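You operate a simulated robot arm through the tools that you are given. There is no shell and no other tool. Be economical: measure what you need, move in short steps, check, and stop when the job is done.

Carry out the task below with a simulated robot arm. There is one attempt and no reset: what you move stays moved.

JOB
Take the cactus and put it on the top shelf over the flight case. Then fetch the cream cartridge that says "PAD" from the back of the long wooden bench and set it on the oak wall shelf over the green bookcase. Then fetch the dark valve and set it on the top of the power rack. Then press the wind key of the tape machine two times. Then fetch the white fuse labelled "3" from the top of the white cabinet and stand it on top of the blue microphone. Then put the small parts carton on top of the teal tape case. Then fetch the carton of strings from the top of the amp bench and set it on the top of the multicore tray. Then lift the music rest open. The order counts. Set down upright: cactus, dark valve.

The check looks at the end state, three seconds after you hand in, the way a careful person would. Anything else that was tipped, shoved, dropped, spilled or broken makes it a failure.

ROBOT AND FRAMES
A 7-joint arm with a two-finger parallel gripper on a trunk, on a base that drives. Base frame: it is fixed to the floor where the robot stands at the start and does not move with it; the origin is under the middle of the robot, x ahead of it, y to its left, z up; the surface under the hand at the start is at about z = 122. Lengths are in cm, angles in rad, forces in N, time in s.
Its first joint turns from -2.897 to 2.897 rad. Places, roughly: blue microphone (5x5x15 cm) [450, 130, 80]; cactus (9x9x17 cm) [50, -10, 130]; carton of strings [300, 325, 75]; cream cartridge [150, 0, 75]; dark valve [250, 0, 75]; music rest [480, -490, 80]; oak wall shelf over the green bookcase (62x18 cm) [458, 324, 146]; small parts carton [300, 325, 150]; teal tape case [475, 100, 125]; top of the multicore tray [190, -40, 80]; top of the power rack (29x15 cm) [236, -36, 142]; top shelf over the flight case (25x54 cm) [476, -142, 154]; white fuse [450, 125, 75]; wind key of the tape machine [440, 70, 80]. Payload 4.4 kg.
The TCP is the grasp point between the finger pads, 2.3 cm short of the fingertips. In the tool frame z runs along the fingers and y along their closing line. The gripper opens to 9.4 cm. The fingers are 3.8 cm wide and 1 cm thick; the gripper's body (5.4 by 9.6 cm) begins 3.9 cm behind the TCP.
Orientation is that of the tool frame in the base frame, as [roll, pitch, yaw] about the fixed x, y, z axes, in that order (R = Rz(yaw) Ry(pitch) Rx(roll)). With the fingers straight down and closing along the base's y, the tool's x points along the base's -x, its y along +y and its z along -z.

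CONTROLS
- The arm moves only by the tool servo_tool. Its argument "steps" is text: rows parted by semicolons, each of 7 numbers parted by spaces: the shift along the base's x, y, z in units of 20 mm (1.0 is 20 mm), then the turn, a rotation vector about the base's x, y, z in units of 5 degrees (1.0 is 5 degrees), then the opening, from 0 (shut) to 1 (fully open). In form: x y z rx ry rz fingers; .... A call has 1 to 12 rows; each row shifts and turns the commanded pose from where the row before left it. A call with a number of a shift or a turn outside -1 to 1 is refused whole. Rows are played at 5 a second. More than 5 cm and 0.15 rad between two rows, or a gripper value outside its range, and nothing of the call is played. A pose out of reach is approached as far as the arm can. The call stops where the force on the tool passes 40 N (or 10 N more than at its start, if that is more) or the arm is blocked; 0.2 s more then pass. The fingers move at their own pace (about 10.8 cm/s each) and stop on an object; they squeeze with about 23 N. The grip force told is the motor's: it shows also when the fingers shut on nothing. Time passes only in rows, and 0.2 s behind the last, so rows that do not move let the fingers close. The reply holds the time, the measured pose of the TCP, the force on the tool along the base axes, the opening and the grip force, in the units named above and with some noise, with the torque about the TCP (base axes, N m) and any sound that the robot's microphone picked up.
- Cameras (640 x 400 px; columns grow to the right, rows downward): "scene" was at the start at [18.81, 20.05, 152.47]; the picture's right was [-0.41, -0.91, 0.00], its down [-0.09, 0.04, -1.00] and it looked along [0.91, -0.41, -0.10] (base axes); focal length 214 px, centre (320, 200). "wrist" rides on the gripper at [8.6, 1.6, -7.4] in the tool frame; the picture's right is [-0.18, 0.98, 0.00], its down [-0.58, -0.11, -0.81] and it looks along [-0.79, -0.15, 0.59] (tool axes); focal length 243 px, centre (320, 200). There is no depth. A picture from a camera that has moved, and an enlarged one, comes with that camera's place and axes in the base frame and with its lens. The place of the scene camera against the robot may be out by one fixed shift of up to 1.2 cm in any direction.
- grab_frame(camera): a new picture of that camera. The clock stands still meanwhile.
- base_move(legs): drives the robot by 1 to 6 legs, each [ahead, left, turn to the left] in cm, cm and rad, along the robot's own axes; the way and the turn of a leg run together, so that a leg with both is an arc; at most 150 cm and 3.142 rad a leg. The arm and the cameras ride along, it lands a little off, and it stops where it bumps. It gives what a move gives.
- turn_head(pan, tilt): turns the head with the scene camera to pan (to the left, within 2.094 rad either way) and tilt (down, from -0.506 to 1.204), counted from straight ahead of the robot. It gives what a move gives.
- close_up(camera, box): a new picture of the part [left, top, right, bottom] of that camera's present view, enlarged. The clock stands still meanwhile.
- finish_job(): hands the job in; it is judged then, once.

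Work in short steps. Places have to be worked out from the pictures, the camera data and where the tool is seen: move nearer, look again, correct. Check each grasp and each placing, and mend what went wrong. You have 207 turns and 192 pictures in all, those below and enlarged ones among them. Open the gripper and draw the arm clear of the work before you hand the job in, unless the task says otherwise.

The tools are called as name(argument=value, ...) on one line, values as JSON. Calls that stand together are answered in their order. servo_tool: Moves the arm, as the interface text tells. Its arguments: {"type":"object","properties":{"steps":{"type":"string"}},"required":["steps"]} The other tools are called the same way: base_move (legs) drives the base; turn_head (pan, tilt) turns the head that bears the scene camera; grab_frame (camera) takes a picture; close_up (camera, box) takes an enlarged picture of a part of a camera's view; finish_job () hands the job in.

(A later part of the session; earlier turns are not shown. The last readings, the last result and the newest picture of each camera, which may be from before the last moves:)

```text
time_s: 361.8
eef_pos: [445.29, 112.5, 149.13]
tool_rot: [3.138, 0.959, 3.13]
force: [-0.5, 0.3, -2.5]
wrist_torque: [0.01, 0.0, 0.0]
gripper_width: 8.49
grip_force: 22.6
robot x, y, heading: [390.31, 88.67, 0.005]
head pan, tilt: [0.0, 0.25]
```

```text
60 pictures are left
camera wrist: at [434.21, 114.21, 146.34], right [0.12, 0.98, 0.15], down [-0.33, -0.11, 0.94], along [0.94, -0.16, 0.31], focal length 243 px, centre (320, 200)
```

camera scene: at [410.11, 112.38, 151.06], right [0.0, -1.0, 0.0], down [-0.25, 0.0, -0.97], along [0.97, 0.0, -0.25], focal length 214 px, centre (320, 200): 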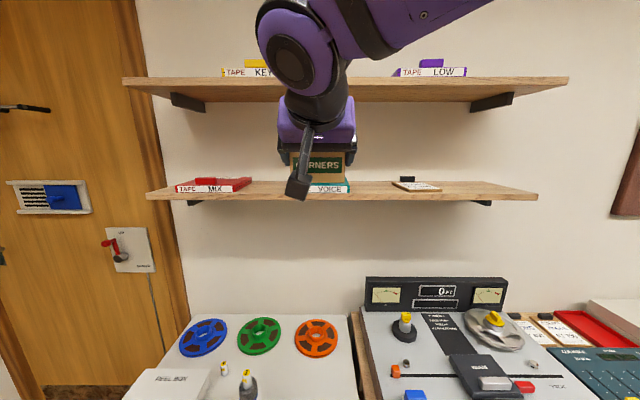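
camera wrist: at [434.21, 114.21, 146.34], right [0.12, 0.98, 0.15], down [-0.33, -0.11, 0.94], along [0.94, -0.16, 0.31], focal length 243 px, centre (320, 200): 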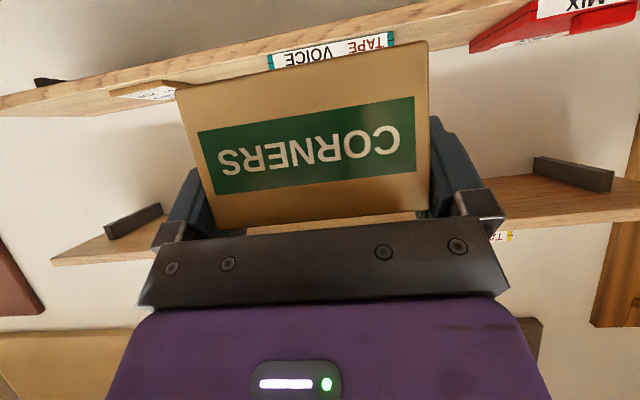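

The case front is at x≈473, y-centre ≈112.1, top z≈138.5; the carton bottom is at z≈144.7. I move in 24 cm and look.

servo_tool(steps="1 0 0 0 0 0 0; 1 0 0 0 0 0 0; 1 0 0 0 0 0 0; 1 0 0 0 0 0 0; 1 0 0 0 0 0 0; 1 0 0 0 0 0 0; 1 0 0 0 0 0 0; 1 0 0 0 0 0 0; 1 0 0 0 0 0 0; 1 0 0 0 0 0 0; 1 0 0 0 0 0 0; 1 0 0 0 0 0 0")

close_up(camera="scene", box=[230, 70, 410, 220])

grab_frame(camera="wrist")

```text
time_s: 364.4
eef_pos: [469.27, 112.52, 149.03]
tool_rot: [-3.142, 0.958, 3.131]
force: [-0.4, -0.1, -3.4]
wrist_torque: [0.0, 0.02, 0.01]
gripper_width: 8.52
grip_force: 23.0
robot x, y, heading: [389.97, 88.63, 0.005]
head pan, tilt: [0.0, 0.25]
```

```text
2.67 times, centred on (320, 145) of scene
camera zoom: at [410.09, 112.37, 151.06], right [0.0, -1.0, 0.0], down [-0.25, 0.0, -0.97], along [0.97, 0.0, -0.25], focal length 572 px, centre (320, 347)
```

zoom: 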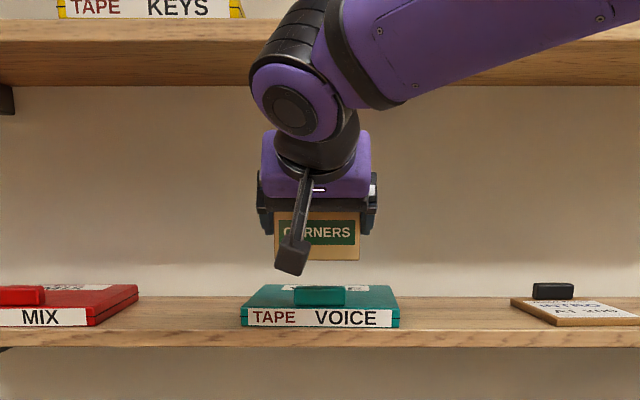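

```text
58 pictures are left
camera wrist: at [458.24, 114.17, 146.3], right [0.12, 0.98, 0.15], down [-0.33, -0.11, 0.94], along [0.94, -0.16, 0.31], focal length 243 px, centre (320, 200)
```

wrist: 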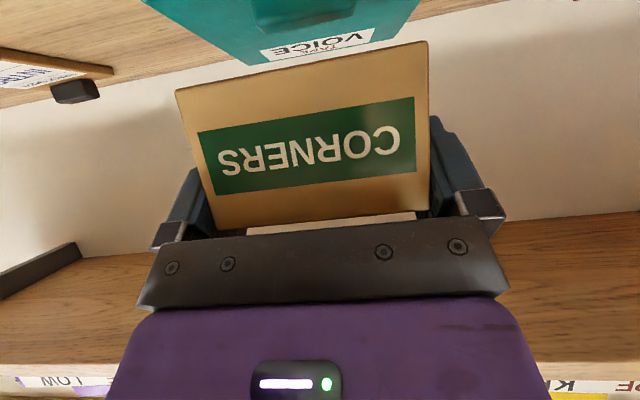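

The wrist joint is close under the upper shelf, and I have 3.5 cm over the handle. I lower 2.2 cm, then advance the remaining 9 cm.

servo_tool(steps="0 -0.1 -0.6 0 0 0 0; 0 0 -0.5 0 0 0 0; 1 0 0 0 0 0 0; 1 0 0 0 0 0 0; 1 0 0 0 0 0 0; 0.8 0 0 0 0 0 0; 0.7 0 0 0 0 0 0; 0 0 0 0 0 0 0")

close_up(camera="scene", box=[250, 90, 390, 210])

grab_frame(camera="wrist")

```text
time_s: 366.2
eef_pos: [478.26, 112.22, 146.78]
tool_rot: [3.14, 0.956, 3.13]
force: [-0.9, 0.5, -2.9]
wrist_torque: [0.0, 0.01, 0.0]
gripper_width: 8.48
grip_force: 22.7
robot x, y, heading: [390.52, 88.46, 0.005]
head pan, tilt: [0.0, 0.25]
```

```text
3.33 times, centred on (320, 150) of scene
camera zoom: at [410.12, 112.38, 151.06], right [0.0, -1.0, 0.0], down [-0.25, 0.0, -0.97], along [0.97, 0.0, -0.25], focal length 715 px, centre (320, 367)
```

zoom: 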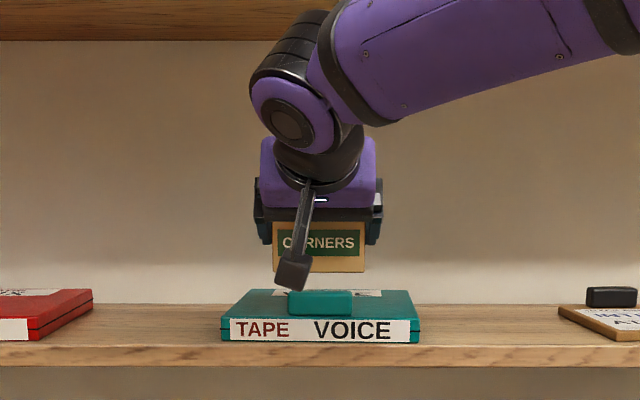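

```text
56 pictures are left
camera wrist: at [467.16, 114.02, 144.11], right [0.12, 0.98, 0.15], down [-0.33, -0.11, 0.94], along [0.94, -0.16, 0.31], focal length 243 px, centre (320, 200)
```

wrist: 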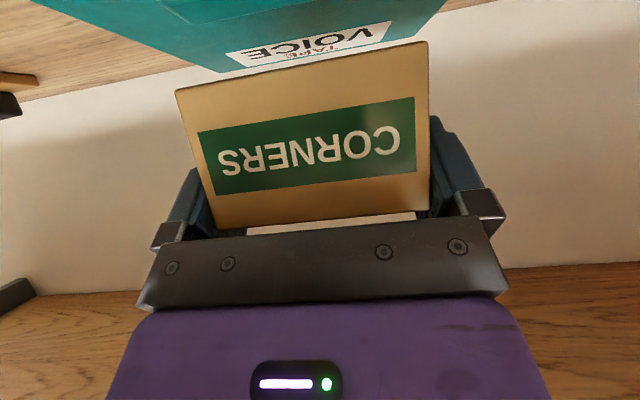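

The carton is over the case, behind the handle. I lower 2.8 cm and check before the last millimetres.

servo_tool(steps="0 0 -0.5 0 0 0 0; 0 0 -0.5 0 0 0 0; 0 0 -0.3 0 0 0 0; 0 0 -0.1 0 0 0 0; 0 0 0 0 0 0 0")

close_up(camera="scene", box=[270, 130, 370, 210])

```text
time_s: 367.4
eef_pos: [478.24, 112.36, 144.12]
tool_rot: [3.139, 0.96, 3.128]
force: [2.0, -2.2, 17.3]
wrist_torque: [0.06, 0.34, 0.02]
gripper_width: 8.5
grip_force: 22.9
robot x, y, heading: [390.37, 88.55, 0.011]
head pan, tilt: [0.0, 0.25]
```

```text
5.00 times, centred on (320, 170) of scene
camera zoom: at [410.05, 112.34, 151.08], right [0.0, -1.0, 0.0], down [-0.25, 0.0, -0.97], along [0.97, 0.0, -0.25], focal length 1072 px, centre (320, 350)
```

zoom: 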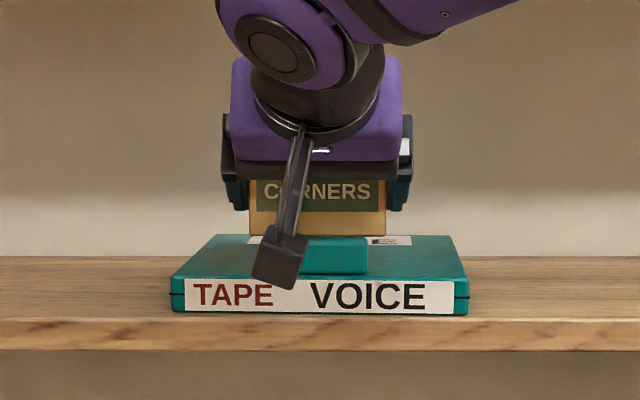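

The visible base line says the carton came down on the handle's back edge instead of the case top. I lift 1.5 cm, move 2.5 cm further back, and check the carton's attitude.

servo_tool(steps="0 0 0.4 0 0 0 0; 0 0 0.4 0 0 0 0; 0.6 0 0 0 0 0 0; 0.6 0 0 0 0 0 0; 0 0 0 0 0 0 0")

close_up(camera="scene", box=[270, 130, 370, 210])

grab_frame(camera="wrist")

```text
time_s: 368.6
eef_pos: [480.69, 112.34, 145.61]
tool_rot: [3.14, 0.956, 3.13]
force: [-1.3, 0.2, -3.6]
wrist_torque: [0.01, 0.02, -0.02]
gripper_width: 8.51
grip_force: 23.1
robot x, y, heading: [390.13, 88.85, 0.0]
head pan, tilt: [0.0, 0.25]
```

```text
5.00 times, centred on (320, 170) of scene
camera zoom: at [410.12, 112.38, 151.06], right [0.0, -1.0, 0.0], down [-0.25, 0.0, -0.97], along [0.97, 0.0, -0.25], focal length 1072 px, centre (320, 350)
```

zoom: 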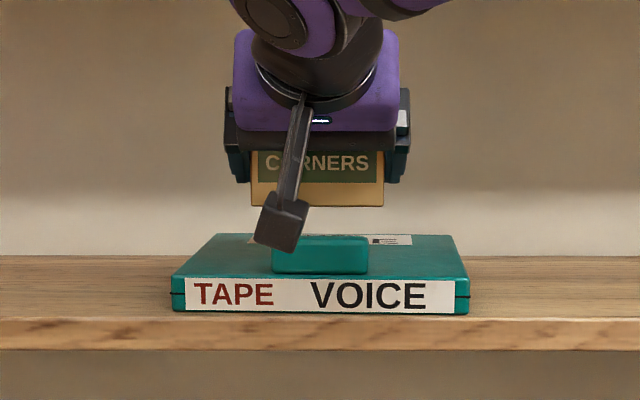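

```text
53 pictures are left
camera wrist: at [469.6, 114.07, 142.89], right [0.12, 0.98, 0.15], down [-0.33, -0.11, 0.94], along [0.94, -0.16, 0.31], focal length 243 px, centre (320, 200)
```

wrist: 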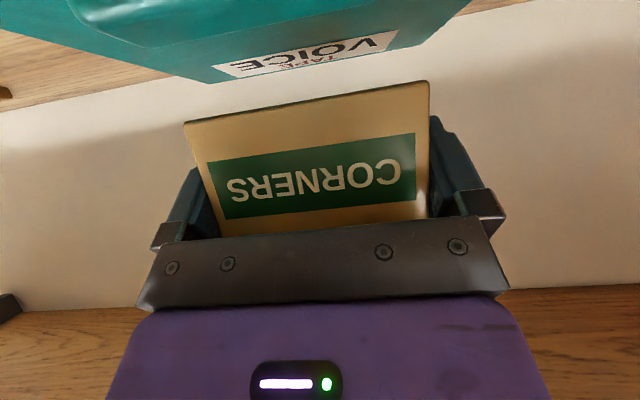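

The carton slid up about 1.8 cm in the grip but is still level; its bottom is now ~2.8 cm under the TCP and it is behind the handle. I lower 2.4 cm and check.

servo_tool(steps="0 0 -0.5 0 0 0 0; 0 0 -0.4 0 0 0 0; 0 0 -0.3 0 0 0 0; 0 0 0 0 0 0 0")

close_up(camera="scene", box=[270, 130, 370, 210])

```text
time_s: 369.6
eef_pos: [480.81, 112.25, 143.27]
tool_rot: [3.14, 0.958, 3.13]
force: [0.1, -0.3, -3.2]
wrist_torque: [0.02, 0.04, 0.04]
gripper_width: 8.47
grip_force: 22.3
robot x, y, heading: [390.44, 88.44, -0.002]
head pan, tilt: [0.0, 0.25]
```

```text
5.00 times, centred on (320, 170) of scene
camera zoom: at [410.12, 112.38, 151.06], right [0.0, -1.0, 0.0], down [-0.25, 0.0, -0.97], along [0.97, 0.0, -0.25], focal length 1072 px, centre (320, 350)
```

zoom: 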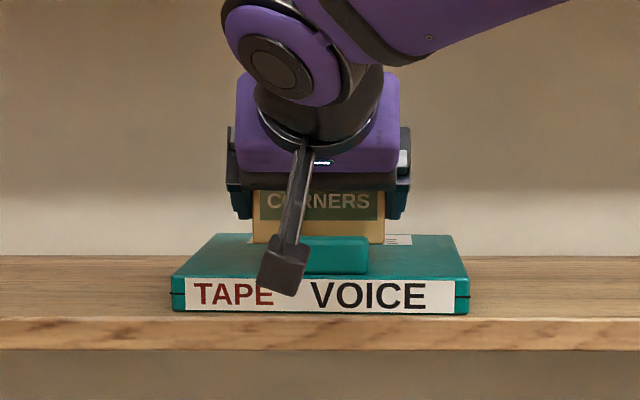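

servo_tool(steps="0 0 -0.2 0 0 0 0; 0 0 -0.1 0 0 0 0; 0 0 -0.05 0 0 0 0; 0 0 0 0 0 0 0")

```text
time_s: 370.6
eef_pos: [480.73, 112.12, 142.52]
tool_rot: [3.141, 0.957, 3.129]
force: [-0.1, -0.1, -1.9]
wrist_torque: [0.01, 0.02, 0.0]
gripper_width: 8.45
grip_force: 22.7
robot x, y, heading: [390.58, 88.22, -0.0]
head pan, tilt: [0.0, 0.25]
```

servo_tool(steps="0 0 -0.06 0 0 0 0; 0 0 -0.06 0 0 0 0; 0 0 0 0 0 0 0")

close_up(camera="scene", box=[270, 130, 370, 210])

```text
time_s: 371.4
eef_pos: [480.76, 112.28, 142.32]
tool_rot: [3.139, 0.958, 3.129]
force: [0.0, 0.0, -3.1]
wrist_torque: [-0.01, 0.01, -0.01]
gripper_width: 8.47
grip_force: 23.0
robot x, y, heading: [390.28, 88.19, 0.003]
head pan, tilt: [0.0, 0.25]
```

```text
5.00 times, centred on (320, 170) of scene
camera zoom: at [410.12, 112.38, 151.06], right [0.0, -1.0, 0.0], down [-0.25, 0.0, -0.97], along [0.97, 0.0, -0.25], focal length 1072 px, centre (320, 350)
```

zoom: 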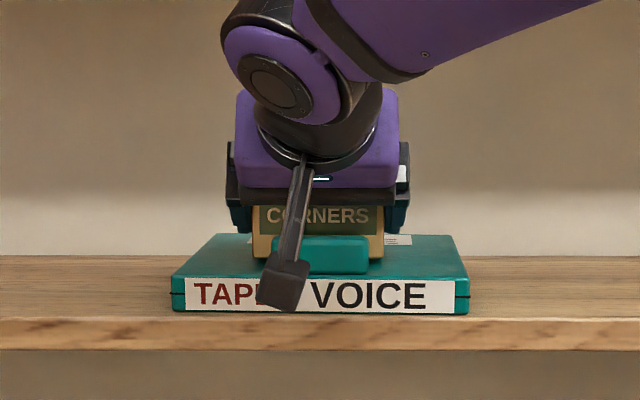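

servo_tool(steps="0 0 -0.06 0 0 0 0; 0 0 -0.06 0 0 0 0; 0 0 0 0 0 0 0")

```text
time_s: 372.2
eef_pos: [480.61, 112.25, 142.28]
tool_rot: [3.138, 0.959, 3.131]
force: [2.3, 1.7, 11.4]
wrist_torque: [-0.4, -0.62, 0.18]
gripper_width: 8.51
grip_force: 22.5
robot x, y, heading: [390.22, 88.84, 0.001]
head pan, tilt: [0.0, 0.25]
```

Contact. I ease up slightly and open the fingers, then look before withdrawing.

servo_tool(steps="0 0 0.04 0 0 0 0; 0 0 0 0 0 0 0.95; 0 0 0 0 0 0 1; 0 0 0 0 0 0 1; 0 0 0 0 0 0 1")

grab_frame(camera="wrist")

close_up(camera="scene", box=[270, 130, 370, 210])

```text
time_s: 373.4
eef_pos: [480.58, 112.16, 142.08]
tool_rot: [3.139, 0.958, 3.13]
force: [0.3, -0.5, 0.3]
wrist_torque: [0.01, -0.01, 0.02]
gripper_width: 9.4
grip_force: 0.1
robot x, y, heading: [390.6, 88.43, 0.002]
head pan, tilt: [0.0, 0.25]
```

```text
50 pictures are left
camera wrist: at [469.59, 113.99, 139.43], right [0.12, 0.98, 0.15], down [-0.33, -0.11, 0.94], along [0.94, -0.16, 0.31], focal length 243 px, centre (320, 200)
```

wrist: 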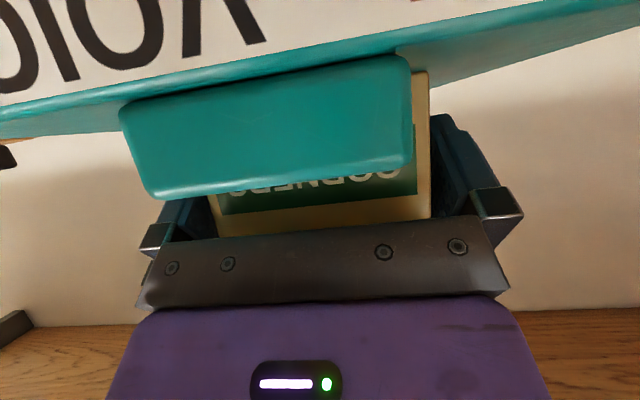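

```text
5.00 times, centred on (320, 170) of scene
camera zoom: at [410.11, 112.37, 151.06], right [0.0, -1.0, 0.0], down [-0.25, 0.0, -0.97], along [0.97, 0.0, -0.25], focal length 1072 px, centre (320, 350)
```

zoom: 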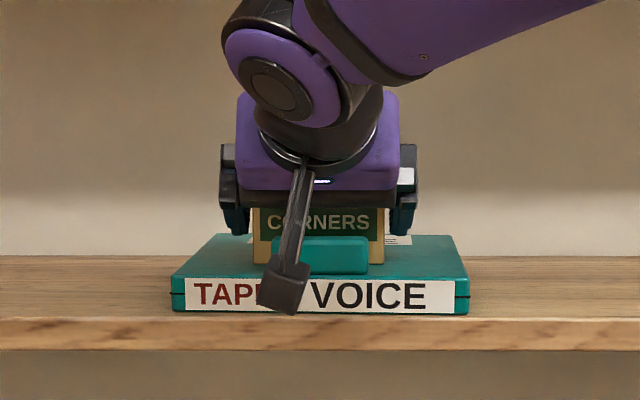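

The carton rests on the case behind the handle. I withdraw along the tool axis, then straight back.

servo_tool(steps="-0.6 0 0.42 0 0 0 1; -0.8 0 0.56 0 0 0 1; -0.8 0 0.56 0 0 0 1; -1 0 0.4 0 0 0 1; -1 0 0 0 0 0 1; -1 0 0 0 0 0 1; -1 0 0 0 0 0 1; -1 0 0 0 0 0 1; -1 0 0 0 0 0 1; -1 0 0 0 0 0 1; -1 0 0 0 0 0 1; -1 0 0 0 0 0 1")

close_up(camera="scene", box=[250, 120, 390, 210])

close_up(camera="wrist", box=[160, 0, 480, 200])

```text
time_s: 376.0
eef_pos: [458.23, 112.27, 146.09]
tool_rot: [3.141, 0.957, 3.13]
force: [0.4, 0.4, -0.3]
wrist_torque: [-0.01, 0.07, -0.03]
gripper_width: 9.4
grip_force: 0.1
robot x, y, heading: [390.47, 88.67, 0.005]
head pan, tilt: [0.0, 0.25]
```

```text
4.44 times, centred on (320, 165) of scene
camera zoom: at [410.13, 112.37, 151.06], right [0.0, -1.0, 0.0], down [-0.25, 0.0, -0.97], along [0.97, 0.0, -0.25], focal length 953 px, centre (320, 356)
```

zoom: 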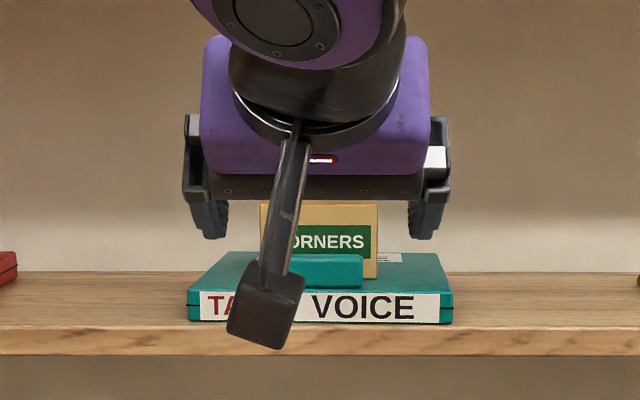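

```text
2.00 times, centred on (320, 100) of wrist
camera zoom: at [447.23, 114.0, 143.4], right [0.12, 0.98, 0.15], down [-0.33, -0.11, 0.94], along [0.94, -0.16, 0.31], focal length 485 px, centre (320, 400)
```

zoom: 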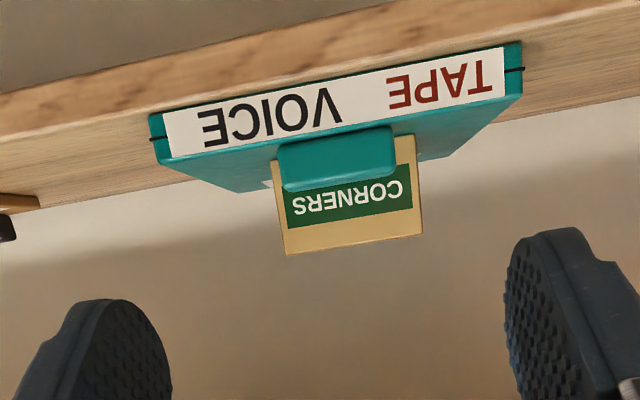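

The small parts carton sits flat on the teal case. I retract a bit more, and drive back to the amp bench for the strings carton.

servo_tool(steps="-1 0 0 0 1 0 1; -1 0 0 0 1 0 1; -1 0 0 0 1 0 1; -1 0 0 0 1 0 1; -1 0 0 0 1 0 1; -1 0 0 0 1 0 1; 0 0 0 0 1 0 1; 0 0 0 0 1 0 1; 0 0 0 0 1 0 1; 0 0 0 0 1 0 1; 0 0 0 0 1 0 1; 0 0 0 0 0 0 1")

base_move(legs=[[-22, 0, 0], [0, 0, 1.566], [130, 0, 0], [15, 63, 0]])

turn_head(pan=0.0, tilt=0.55)

grab_frame(camera="scene")

grab_frame(camera="wrist")

```text
time_s: 378.6
eef_pos: [446.25, 112.26, 146.13]
tool_rot: [-3.135, -0.005, 3.135]
force: [0.1, -0.2, 0.5]
wrist_torque: [-0.01, 0.03, 0.0]
gripper_width: 9.37
grip_force: 0.0
robot x, y, heading: [390.45, 88.33, -0.002]
head pan, tilt: [0.0, 0.25]
```

```text
time_s: 393.5
eef_pos: [278.88, 288.65, 146.04]
tool_rot: [-3.135, -0.002, -1.557]
force: [-0.1, -0.1, -0.4]
wrist_torque: [-0.05, 0.0, -0.01]
gripper_width: 9.4
grip_force: 0.1
robot x, y, heading: [303.3, 233.34, 1.594]
head pan, tilt: [0.0, 0.25]
```

```text
time_s: 394.3
eef_pos: [278.88, 288.5, 146.01]
tool_rot: [-3.136, -0.002, -1.559]
force: [0.2, -0.5, -0.8]
wrist_torque: [0.0, -0.02, 0.03]
gripper_width: 9.41
grip_force: 0.1
robot x, y, heading: [303.97, 232.96, 1.595]
head pan, tilt: [0.0, 0.55]
```

```text
46 pictures are left
camera scene: at [280.27, 251.99, 148.3], right [1.0, 0.02, 0.0], down [0.01, -0.52, -0.85], along [-0.02, 0.85, -0.52], focal length 214 px, centre (320, 200)
```

scene: 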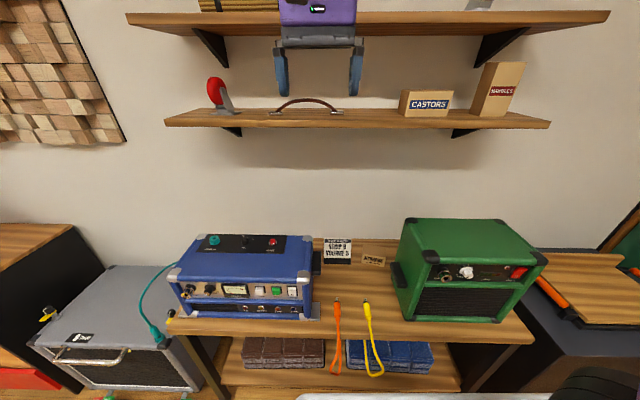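

```text
45 pictures are left
camera wrist: at [277.24, 279.93, 153.56], right [-0.99, 0.17, -0.01], down [0.1, 0.58, 0.81], along [0.14, 0.79, -0.59], focal length 243 px, centre (320, 200)
```

wrist: 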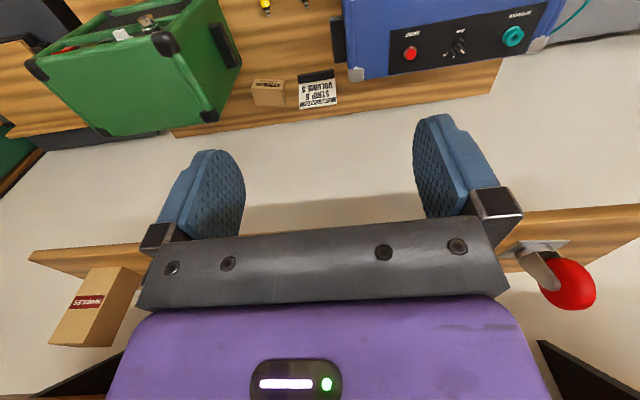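

STRINGS is near [304, 323, ~72], under the wall shelves, between the card stand and the green amp. I enlarge both views.

close_up(camera="scene", box=[300, 220, 420, 300])

close_up(camera="wrist", box=[210, 40, 370, 140])

```text
5.00 times, centred on (360, 260) of scene
camera zoom: at [280.27, 251.99, 148.3], right [1.0, 0.02, 0.0], down [0.01, -0.52, -0.85], along [-0.02, 0.85, -0.52], focal length 1072 px, centre (120, -100)
```

zoom: 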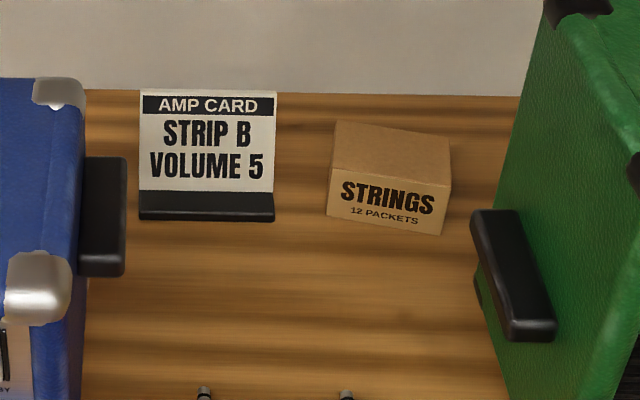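

```text
4.00 times, centred on (290, 90) of wrist
camera zoom: at [277.24, 279.93, 153.56], right [-0.99, 0.17, -0.01], down [0.1, 0.58, 0.81], along [0.14, 0.79, -0.59], focal length 970 px, centre (440, 640)
```

zoom: 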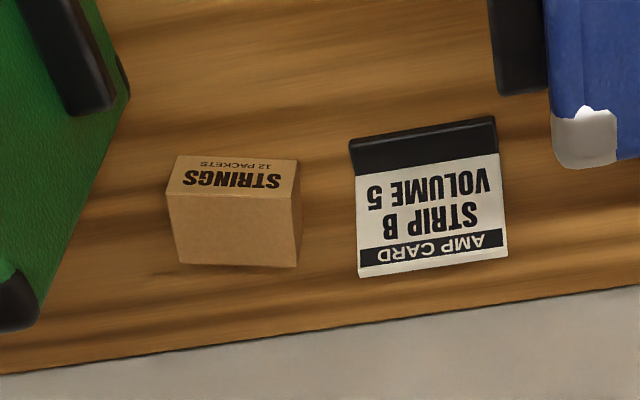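

The strings carton is about 11 × 7 × 6 cm, turned ~-11°, so I must grip across its 7 cm depth with the hand turned, leaning the hand to -x so the camera clears the green amp. I first turn the hand while lowering in front of the amps.

servo_tool(steps="0.6 0 -1 0 0 1 1; 0.6 0 -1 0 0 1 1; 0.6 0 -1 0 0 1 1; 0.6 0 -1 0 0 1 1; 0.6 0 -1 0 0 1 1; 0.6 0 -1 0 0 1 1; 0.6 0 -1 0 0 1 1; 0.6 0 -1 0 0 1 1; 0.6 0 -1 0 0 1 1; 0.6 0 -1 0 0 1 1; 0.6 0 -1 0 0 1 1; 0.6 0 -1 0 0 1 1")

servo_tool(steps="0.5 0 -0.8 0 0 1 1; 0.5 0 -0.8 0 0 1 1; 0.5 0 -0.8 0 0 1 1; 0.5 0 -0.8 0 0 0.7 1; 0.5 0 0 -0.19 -0.98 0 1; 0 0 0 -0.19 -0.98 0 1; 0 0 0 -0.19 -0.98 0 1; 0 0 0 -0.19 -0.98 0 1; 0 0 0 -0.19 -0.98 0 1; 0 0 0 -0.19 -0.98 0 1; 0 0 0 -0.19 -0.98 0 1; 0 0 0 0 0 0 1")

grab_frame(camera="wrist")

grab_frame(camera="scene")

```text
time_s: 396.9
eef_pos: [293.35, 288.65, 122.03]
tool_rot: [-3.134, -0.001, -0.509]
force: [-0.5, 0.4, 1.2]
wrist_torque: [0.01, 0.0, 0.02]
gripper_width: 9.38
grip_force: 0.2
robot x, y, heading: [303.67, 232.92, 1.596]
head pan, tilt: [0.0, 0.55]
```

```text
time_s: 399.5
eef_pos: [298.16, 288.49, 115.66]
tool_rot: [-3.137, -0.612, -0.188]
force: [0.8, -0.8, -0.2]
wrist_torque: [0.03, 0.02, -0.03]
gripper_width: 9.4
grip_force: 0.0
robot x, y, heading: [303.74, 233.48, 1.597]
head pan, tilt: [0.0, 0.55]
```

```text
42 pictures are left
camera wrist: at [300.65, 286.45, 126.78], right [-0.33, -0.94, -0.11], down [-0.9, 0.28, 0.33], along [-0.27, 0.21, -0.94], focal length 243 px, centre (320, 200)
```

wrist: 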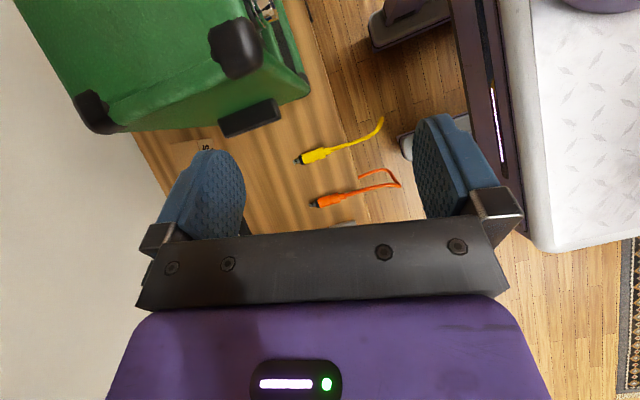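

```text
41 pictures are left
camera scene: at [280.27, 251.98, 148.29], right [1.0, 0.02, 0.0], down [0.01, -0.52, -0.85], along [-0.02, 0.85, -0.52], focal length 214 px, centre (320, 200)
```

scene: 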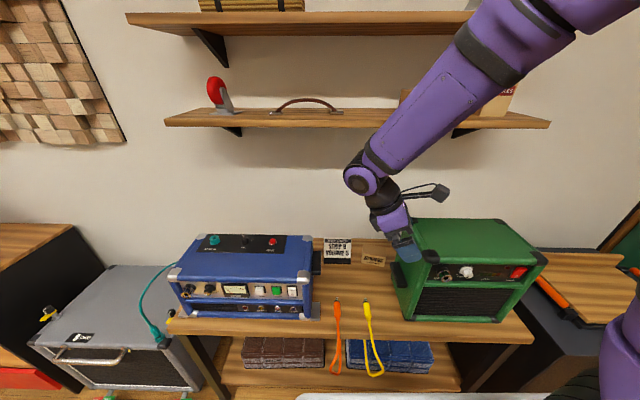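

The hand is turned and leaning as planned. I lower to z≈91 in front of the amps.

servo_tool(steps="0 0 -1 0 0 0 1; 0 0 -1 0 0 0 1; 0 0 -1 0 0 0 1; 0 0 -1 0 0 0 1; 0 0 -1 0 0 0 1; 0 0 -1 0 0 0 1; 0 0 -1 0 0 0 1; 0 0 -1 0 0 0 1; 0 0 -1 0 0 0 1; 0 0 -1 0 0 0 1; 0 0 -1 0 0 0 1; 0 0 -1 0 0 0 1")

servo_tool(steps="0 1 0 0 0 0 1; 0 1 0 0 0 0 1; 0 1 0 0 0 0 1; 0 1 0 0 0 0 1; 0 1 0 0 0 0 1; 0 1 0 0 0 0 1; 0 1 0 0 0 0 1; 0 1 0 0 0 0 1; 0 1 0 0 0 0 1; 0 1 0 0 0 0 1; 0 0 0 0 0 0 1")

grab_frame(camera="wrist")

grab_frame(camera="scene")

```text
time_s: 402.1
eef_pos: [298.35, 288.59, 91.59]
tool_rot: [-3.137, -0.61, -0.187]
force: [0.0, -0.1, -0.1]
wrist_torque: [0.04, 0.03, 0.02]
gripper_width: 9.42
grip_force: 0.1
robot x, y, heading: [303.44, 233.42, 1.594]
head pan, tilt: [0.0, 0.55]
```

```text
time_s: 404.5
eef_pos: [298.24, 308.53, 91.64]
tool_rot: [-3.135, -0.614, -0.187]
force: [-0.9, 0.0, -0.4]
wrist_torque: [0.0, 0.01, 0.0]
gripper_width: 9.43
grip_force: 0.0
robot x, y, heading: [304.01, 233.07, 1.593]
head pan, tilt: [0.0, 0.55]
```

```text
40 pictures are left
camera wrist: at [300.77, 306.49, 102.66], right [-0.33, -0.94, -0.11], down [-0.9, 0.28, 0.33], along [-0.28, 0.21, -0.94], focal length 243 px, centre (320, 200)
```

wrist: 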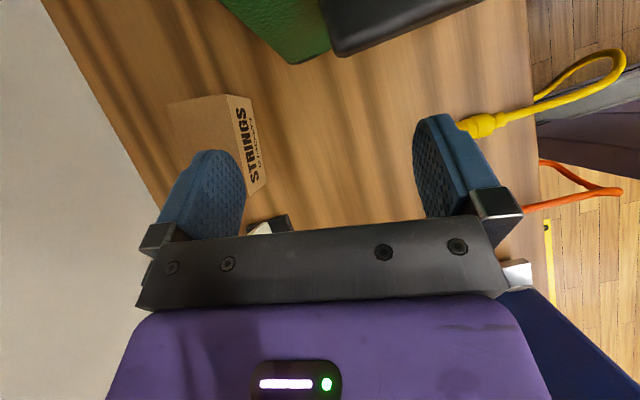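

```text
39 pictures are left
camera scene: at [280.27, 251.98, 148.29], right [1.0, 0.02, 0.0], down [0.01, -0.52, -0.85], along [-0.02, 0.85, -0.52], focal length 214 px, centre (320, 200)
```

scene: 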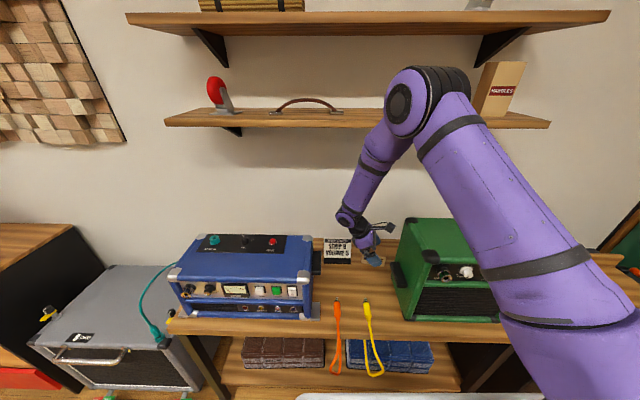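

The carton's top face spans from [306.7, 318] to [296.2, 320.3] along its front, 7.7 cm deep, centre ≈ [302.4, 322.9]. To keep the elbow clear of the wall shelf I back the base 4 cm, then reach forward above the carton.

base_move(legs=[[-4, 0, -0.02]])

servo_tool(steps="0 1 0 0 0 0 1; 0 1 0 0 0 0 1; 0.1 1 0 0 0 0 1; 0.1 1 0 0 0 0 1; 0.2 1 0 0 0 0 1; 0.2 1 -0.2 0 0 0 1; 0.2 1 -0.5 0 0 0 1; 0.2 1 -0.5 0 0 0 1; 0.2 0.8 -0.5 0 0 0 1; 0 0 0 0 0 0 1")

grab_frame(camera="wrist")

grab_frame(camera="scene")

```text
time_s: 405.4
eef_pos: [299.87, 304.56, 91.58]
tool_rot: [-3.136, -0.613, -0.208]
force: [0.1, 0.3, 0.0]
wrist_torque: [-0.01, 0.02, 0.03]
gripper_width: 9.41
grip_force: 0.2
robot x, y, heading: [304.26, 229.41, 1.574]
head pan, tilt: [0.0, 0.55]
```

```text
time_s: 407.6
eef_pos: [302.24, 322.18, 88.16]
tool_rot: [-3.136, -0.614, -0.209]
force: [0.4, -0.4, 0.3]
wrist_torque: [-0.01, 0.02, -0.01]
gripper_width: 9.4
grip_force: 0.1
robot x, y, heading: [303.62, 229.05, 1.573]
head pan, tilt: [0.0, 0.55]
```

```text
38 pictures are left
camera wrist: at [304.63, 319.94, 99.29], right [-0.35, -0.93, -0.11], down [-0.9, 0.3, 0.33], along [-0.27, 0.21, -0.94], focal length 243 px, centre (320, 200)
```

wrist: 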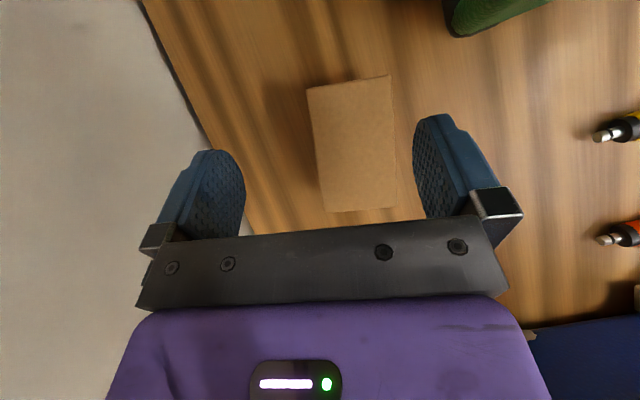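

```text
37 pictures are left
camera scene: at [280.7, 248.4, 148.29], right [1.0, 0.0, 0.0], down [0.0, -0.52, -0.85], along [0.0, 0.85, -0.52], focal length 214 px, centre (320, 200)
```

scene: 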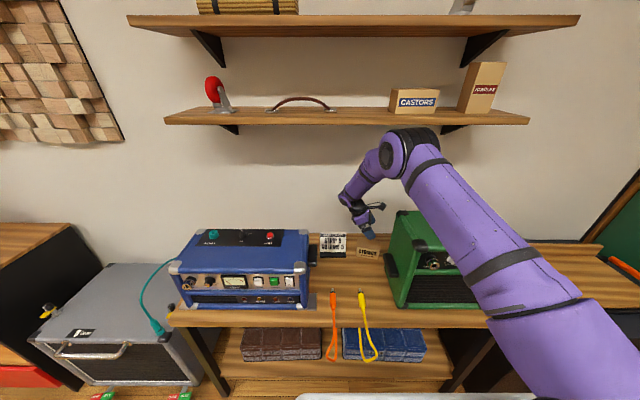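

Seen from above, the carton centre is at about [301.6, 320.4] and its axis matches the hand's. I correct and descend 9 cm, then check.

servo_tool(steps="-0.3 -0.9 -0.5 0 0 0 1; 0 0 -1 0 0 0 1; 0 0 -1 0 0 0 1; 0 0 -1 0 0 0 1; 0 0 -1 0 0 0 1; 0 0 0 0 0 0 1")

grab_frame(camera="wrist")

```text
time_s: 409.0
eef_pos: [301.69, 320.4, 79.13]
tool_rot: [-3.136, -0.611, -0.208]
force: [-0.3, 0.5, 0.7]
wrist_torque: [-0.01, -0.01, 0.0]
gripper_width: 9.39
grip_force: 0.1
robot x, y, heading: [303.61, 228.9, 1.574]
head pan, tilt: [0.0, 0.55]
```

```text
36 pictures are left
camera wrist: at [304.05, 318.15, 90.21], right [-0.35, -0.93, -0.11], down [-0.9, 0.3, 0.33], along [-0.27, 0.21, -0.94], focal length 243 px, centre (320, 200)
```

wrist: 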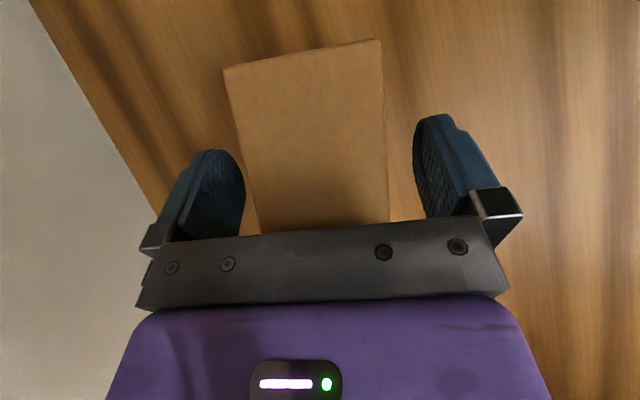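

Re-measuring from the two views, the carton's top is at z≈79.5 and it is about 6 cm deep, well centred between the fingers. I lower 1.6 cm and close.

servo_tool(steps="0.1 0 -0.4 0 0 0 1; 0 0 -0.4 0 0 0 1; 0 0 0 0 0 0 1; 0 0 0 0 0 0 0; 0 0 0 0 0 0 0; 0 0 0 0 0 0 0; 0 0 0 0 0 0 0")

grab_frame(camera="wrist")

```text
time_s: 409.6
eef_pos: [301.79, 320.5, 78.38]
tool_rot: [-3.131, -0.613, -0.211]
force: [-1.2, -1.0, 17.0]
wrist_torque: [-0.36, 0.86, 0.04]
gripper_width: 9.39
grip_force: 0.0
robot x, y, heading: [303.53, 229.17, 1.573]
head pan, tilt: [0.0, 0.55]
stopped in row 2: the force on the tool passed its limit at 49 N (the readings are from after the stop); the commanded pose is now the measured one
```

```text
35 pictures are left
camera wrist: at [304.23, 318.29, 89.48], right [-0.35, -0.93, -0.11], down [-0.9, 0.29, 0.33], along [-0.27, 0.22, -0.94], focal length 243 px, centre (320, 200)
```

wrist: 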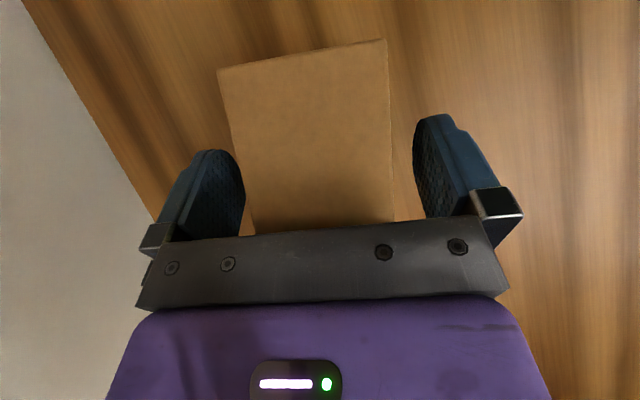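

The contact point (5 cm to -x) shows the hand body touched the carton's top edge. I rise 0.5 cm — the pads still cover it well — and close there.

servo_tool(steps="0.1 0 0.25 0 0 0 1; 0 0 0 0 0 0 1; 0 0 0 0 0 0 0; 0 0 0 0 0 0 0; 0 0 0 0 0 0 0; 0 0 0 0 0 0 0")

grab_frame(camera="wrist")

```text
time_s: 411.0
eef_pos: [302.2, 320.43, 78.6]
tool_rot: [-3.134, -0.612, -0.209]
force: [1.2, -1.6, -0.4]
wrist_torque: [-0.09, 0.15, 0.06]
gripper_width: 6.22
grip_force: 23.3
robot x, y, heading: [303.67, 229.25, 1.57]
head pan, tilt: [0.0, 0.55]
```

```text
34 pictures are left
camera wrist: at [304.48, 318.19, 89.74], right [-0.35, -0.93, -0.11], down [-0.9, 0.3, 0.33], along [-0.27, 0.21, -0.94], focal length 243 px, centre (320, 200)
```

wrist: 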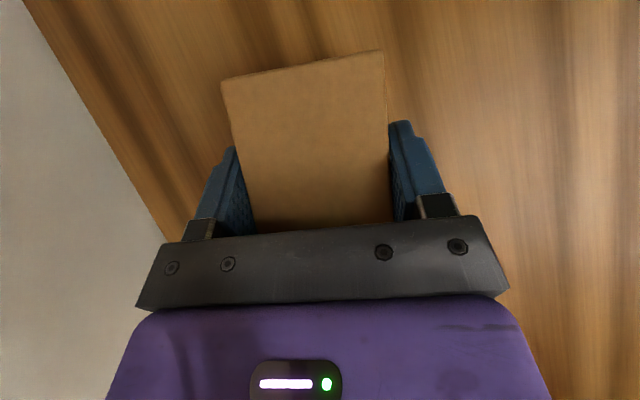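

Gripped (6.2 cm). I lift 16 cm, clear of the amp handles, and pull back towards me.

servo_tool(steps="0 0 0.5 0 0 0 0; 0 0 1 0 0 0 0; 0 0 1 0 0 0 0; 0 0 1 0 0 0 0; 0 0 1 0 0 0 0; 0 0 1 0 0 0 0; 0 0 1 0 0 0 0; 0 0 1 0 0 0 0; 0 0 0.6 0 0 0 0; 0 0 0 0 0 0 0")

servo_tool(steps="-0.2 -1 0 0 0 0 0; -0.2 -1 0 0 0 0 0; 0 -1 0 0 0 0 0; 0 -1 0 0 0 0 0; 0 -1 0 0 0 0 0; 0 -1 0 0 0 0 0; 0 -1 0 0 0 0 0; 0 -1 0 0 0 0 0; 0 -1 0 0 0 0 0; 0 -1 0 0 0 0 0; 0 -1 0 0 0 0 0; 0 -1 0 0 0 0 0")

servo_tool(steps="0 -1 1 0 0 0 0; 0 -1 1 0 0 0 0; 0 -1 1 0 0 0 0; 0 -1 1 0 0 0 0; 0 -1 1 0 0 0 0; 0 -1 1 0 0 0 0; 0 -1 1 0 0 0 0; 0 0 1 0 0 0 0; 0 0 1 0 0 0 0; 0 0 1 0 0 0 0; 0 0 1 0 0 0 0; 0 0 0 0 0 0 0")

grab_frame(camera="scene")

```text
time_s: 413.2
eef_pos: [302.2, 320.42, 94.78]
tool_rot: [-3.135, -0.614, -0.207]
force: [0.0, 0.6, -4.8]
wrist_torque: [0.02, -0.01, 0.02]
gripper_width: 6.17
grip_force: 23.3
robot x, y, heading: [304.1, 229.01, 1.575]
head pan, tilt: [0.0, 0.55]
```

```text
time_s: 415.8
eef_pos: [301.32, 296.48, 94.92]
tool_rot: [-3.137, -0.614, -0.207]
force: [-0.1, -0.2, -5.1]
wrist_torque: [0.01, 0.0, -0.03]
gripper_width: 6.21
grip_force: 23.4
robot x, y, heading: [303.89, 229.14, 1.575]
head pan, tilt: [0.0, 0.55]
```

```text
time_s: 418.4
eef_pos: [301.35, 282.47, 116.99]
tool_rot: [-3.134, -0.613, -0.209]
force: [-0.8, -0.3, -5.1]
wrist_torque: [0.02, 0.02, -0.01]
gripper_width: 6.18
grip_force: 23.3
robot x, y, heading: [304.14, 229.13, 1.572]
head pan, tilt: [0.0, 0.55]
```

```text
33 pictures are left
camera scene: at [280.69, 248.41, 148.29], right [1.0, 0.0, 0.0], down [0.0, -0.52, -0.85], along [0.0, 0.85, -0.52], focal length 214 px, centre (320, 200)
```

scene: 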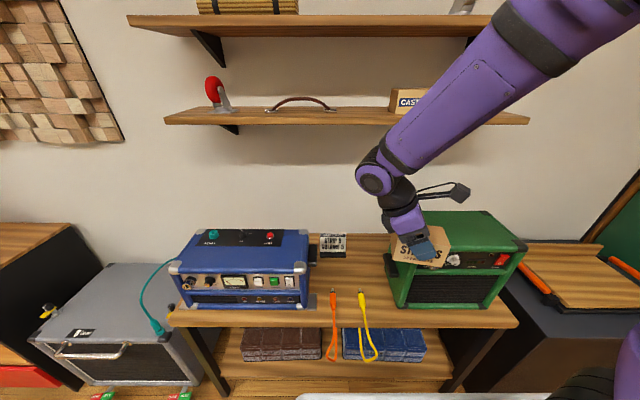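

The carton is held level. I drive back round to the long bench for the tray.

base_move(legs=[[-5, -73, 0], [-114, 0, 0], [-114, 0, 0], [-116, 0, 0], [0, 140, 0], [0, 30, 0]])

turn_head(pan=0.2, tilt=0.6)

grab_frame(camera="scene")

```text
time_s: 447.0
eef_pos: [194.88, -65.81, 116.87]
tool_rot: [-3.135, -0.611, -0.231]
force: [0.3, -0.2, -4.5]
wrist_torque: [0.01, -0.02, 0.03]
gripper_width: 6.19
grip_force: 22.5
robot x, y, heading: [196.34, -118.74, 1.546]
head pan, tilt: [0.0, 0.55]
```

```text
time_s: 447.7
eef_pos: [194.88, -65.82, 117.0]
tool_rot: [-3.133, -0.611, -0.23]
force: [0.1, 0.4, -5.5]
wrist_torque: [0.01, -0.04, 0.01]
gripper_width: 6.18
grip_force: 23.2
robot x, y, heading: [195.82, -119.41, 1.55]
head pan, tilt: [0.201, 0.6]
```

```text
32 pictures are left
camera scene: at [171.79, -99.65, 147.84], right [0.98, 0.18, 0.0], down [0.1, -0.56, -0.83], along [-0.15, 0.81, -0.56], focal length 214 px, centre (320, 200)
```

scene: 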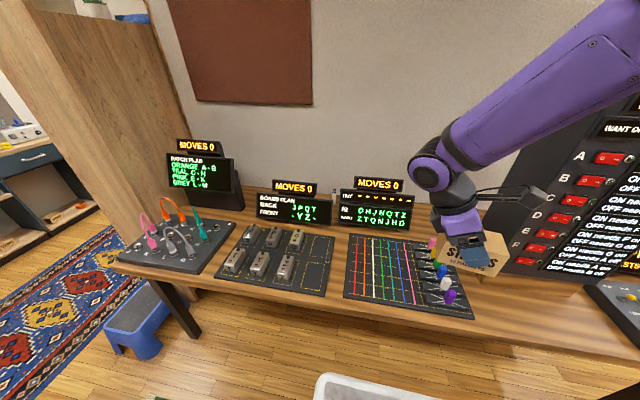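

The multicore tray with the coloured cores is at about [190, -44]. I enlarge it to find where the carton can sit.

close_up(camera="scene", box=[330, 220, 490, 330])

grab_frame(camera="wrist")

```text
3.64 times, centred on (410, 275) of scene
camera zoom: at [171.79, -99.65, 147.84], right [0.98, 0.18, 0.0], down [0.1, -0.56, -0.83], along [-0.15, 0.81, -0.56], focal length 780 px, centre (-7, -73)
```

zoom: 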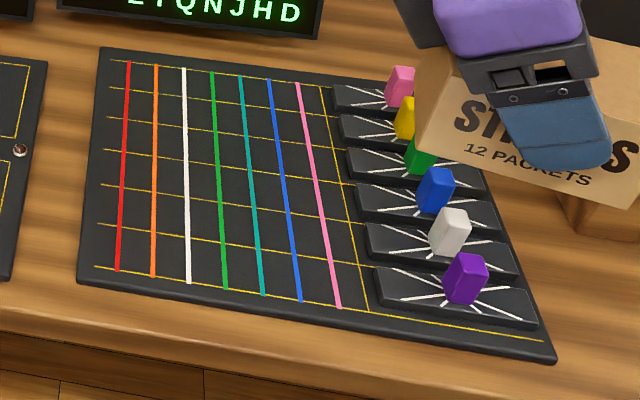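

```text
30 pictures are left
camera wrist: at [197.24, -68.08, 128.06], right [-0.37, -0.92, -0.11], down [-0.89, 0.32, 0.33], along [-0.27, 0.22, -0.94], focal length 243 px, centre (320, 200)
```

wrist: 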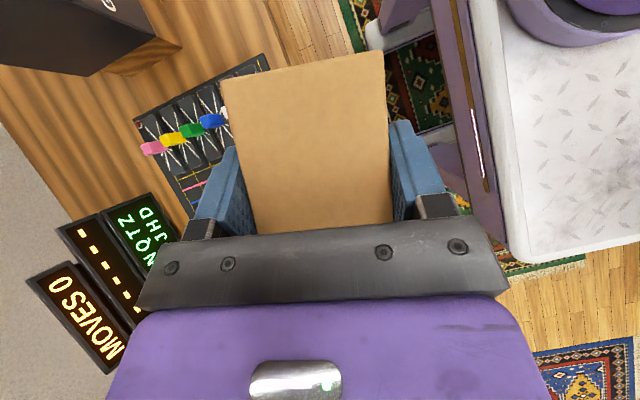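

The free flat area is x 173–198, y -56…-25, top about z≈78. I move the carton above [185, -41].

servo_tool(steps="-0.42 1 0 0 0 0 0; -0.42 1 0 0 0 0 0; -0.42 1 0 0 0 0 0; -0.42 1 0 0 0 0 0; -0.42 1 0 0 0 0 0; -0.42 1 0 0 0 0 0; -0.42 1 0 0 0 0 0; -0.42 1 0 0 0 0 0; -0.42 1 0 0 0 0 0; -0.42 1 0 0 0 0 0; -0.42 1 0 0 0 0 0; -0.42 1 0 0 0 0 0")

servo_tool(steps="0 0.3 -1 0 0 0 0; 0 0 -1 0 0 0 0; 0 0 -1 0 0 0 0; 0 0 -1 0 0 0 0; 0 0 -1 0 0 0 0; 0 0 -1 0 0 0 0; 0 0 -1 0 0 0 0; 0 0 -1 0 0 0 0; 0 0 -1 0 0 0 0; 0 0 -1 0 0 0 0; 0 0 -1 0 0 0 0; 0 0 -1 0 0 0 0")

grab_frame(camera="scene")

grab_frame(camera="wrist")

```text
time_s: 450.3
eef_pos: [184.87, -41.9, 117.13]
tool_rot: [-3.135, -0.613, -0.23]
force: [0.3, -0.4, -5.3]
wrist_torque: [0.05, -0.01, 0.0]
gripper_width: 6.19
grip_force: 23.0
robot x, y, heading: [196.32, -119.29, 1.551]
head pan, tilt: [0.201, 0.6]
```

```text
time_s: 452.9
eef_pos: [184.93, -41.12, 93.02]
tool_rot: [-3.134, -0.611, -0.232]
force: [-0.4, 0.3, -3.9]
wrist_torque: [-0.01, 0.0, -0.04]
gripper_width: 6.18
grip_force: 23.2
robot x, y, heading: [196.23, -119.29, 1.548]
head pan, tilt: [0.201, 0.6]
```

```text
29 pictures are left
camera scene: at [171.79, -99.66, 147.84], right [0.98, 0.18, 0.0], down [0.1, -0.56, -0.83], along [-0.15, 0.81, -0.56], focal length 214 px, centre (320, 200)
```

scene: 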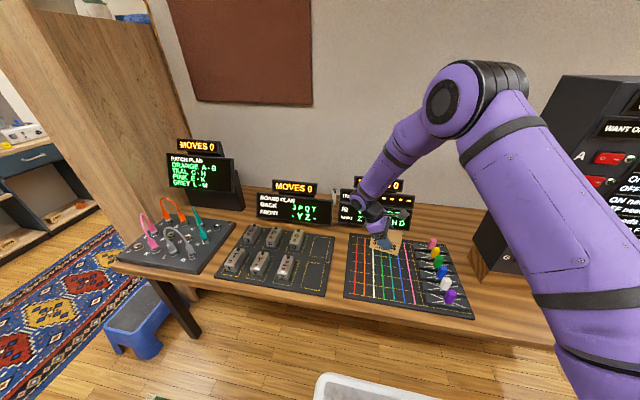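

```text
28 pictures are left
camera wrist: at [187.2, -43.41, 104.09], right [-0.37, -0.92, -0.11], down [-0.89, 0.32, 0.33], along [-0.27, 0.22, -0.94], focal length 243 px, centre (320, 200)
```

wrist: 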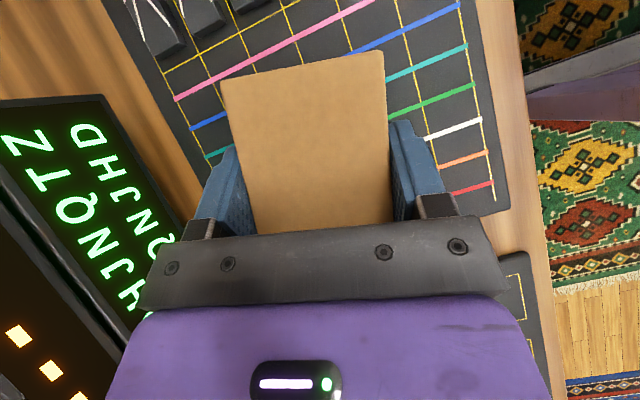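

The carton is centred over the cores. I lower to z≈85 and then in small steps.

servo_tool(steps="0 0 -1 0 0 0 0; 0 0 -1 0 0 0 0; 0 0 -1 0 0 0 0; 0 0 -0.7 0 0 0 0; 0 0 0 0 0 0 0")

close_up(camera="scene", box=[330, 200, 450, 300])

```text
time_s: 454.1
eef_pos: [184.86, -41.2, 85.5]
tool_rot: [-3.135, -0.611, -0.23]
force: [-0.4, 0.1, -5.4]
wrist_torque: [0.0, 0.02, 0.03]
gripper_width: 6.21
grip_force: 22.7
robot x, y, heading: [196.21, -119.21, 1.551]
head pan, tilt: [0.201, 0.6]
```

```text
4.00 times, centred on (390, 250) of scene
camera zoom: at [171.78, -99.64, 147.84], right [0.98, 0.18, 0.0], down [0.1, -0.56, -0.82], along [-0.15, 0.81, -0.57], focal length 858 px, centre (40, 0)
```

zoom: 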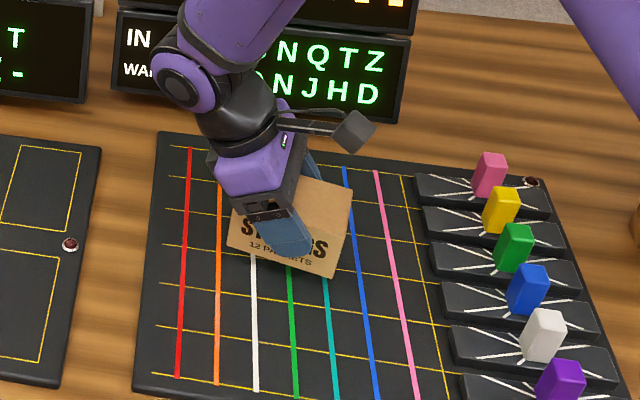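

servo_tool(steps="0 0 -0.5 0 0 0 0; 0 0 -0.4 0 0 0 0; 0 0 -0.2 0 0 0 0; 0 0 0 0 0 0 0")

```text
time_s: 455.1
eef_pos: [184.92, -41.13, 83.26]
tool_rot: [-3.133, -0.612, -0.231]
force: [-1.1, 0.0, -5.0]
wrist_torque: [-0.01, -0.03, -0.01]
gripper_width: 6.19
grip_force: 22.8
robot x, y, heading: [196.32, -119.41, 1.544]
head pan, tilt: [0.201, 0.6]
```

servo_tool(steps="0 0 -0.15 0 0 0 0; 0 0 -0.1 0 0 0 0; 0 0 -0.1 0 0 0 0; 0 0 0 0 0 0 0")

close_up(camera="scene", box=[330, 200, 450, 300])

```text
time_s: 456.1
eef_pos: [184.74, -41.24, 82.59]
tool_rot: [-3.136, -0.612, -0.23]
force: [0.7, -0.2, -4.6]
wrist_torque: [0.01, -0.04, 0.02]
gripper_width: 6.17
grip_force: 22.9
robot x, y, heading: [196.21, -119.14, 1.549]
head pan, tilt: [0.201, 0.6]
```

```text
4.00 times, centred on (390, 250) of scene
camera zoom: at [171.78, -99.64, 147.84], right [0.98, 0.18, 0.0], down [0.1, -0.56, -0.82], along [-0.15, 0.81, -0.57], focal length 858 px, centre (40, 0)
```

zoom: 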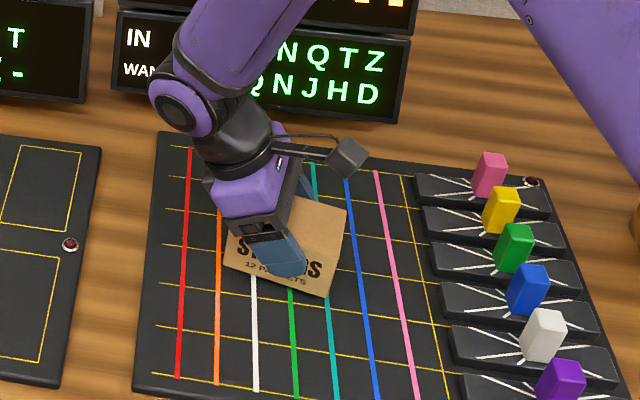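

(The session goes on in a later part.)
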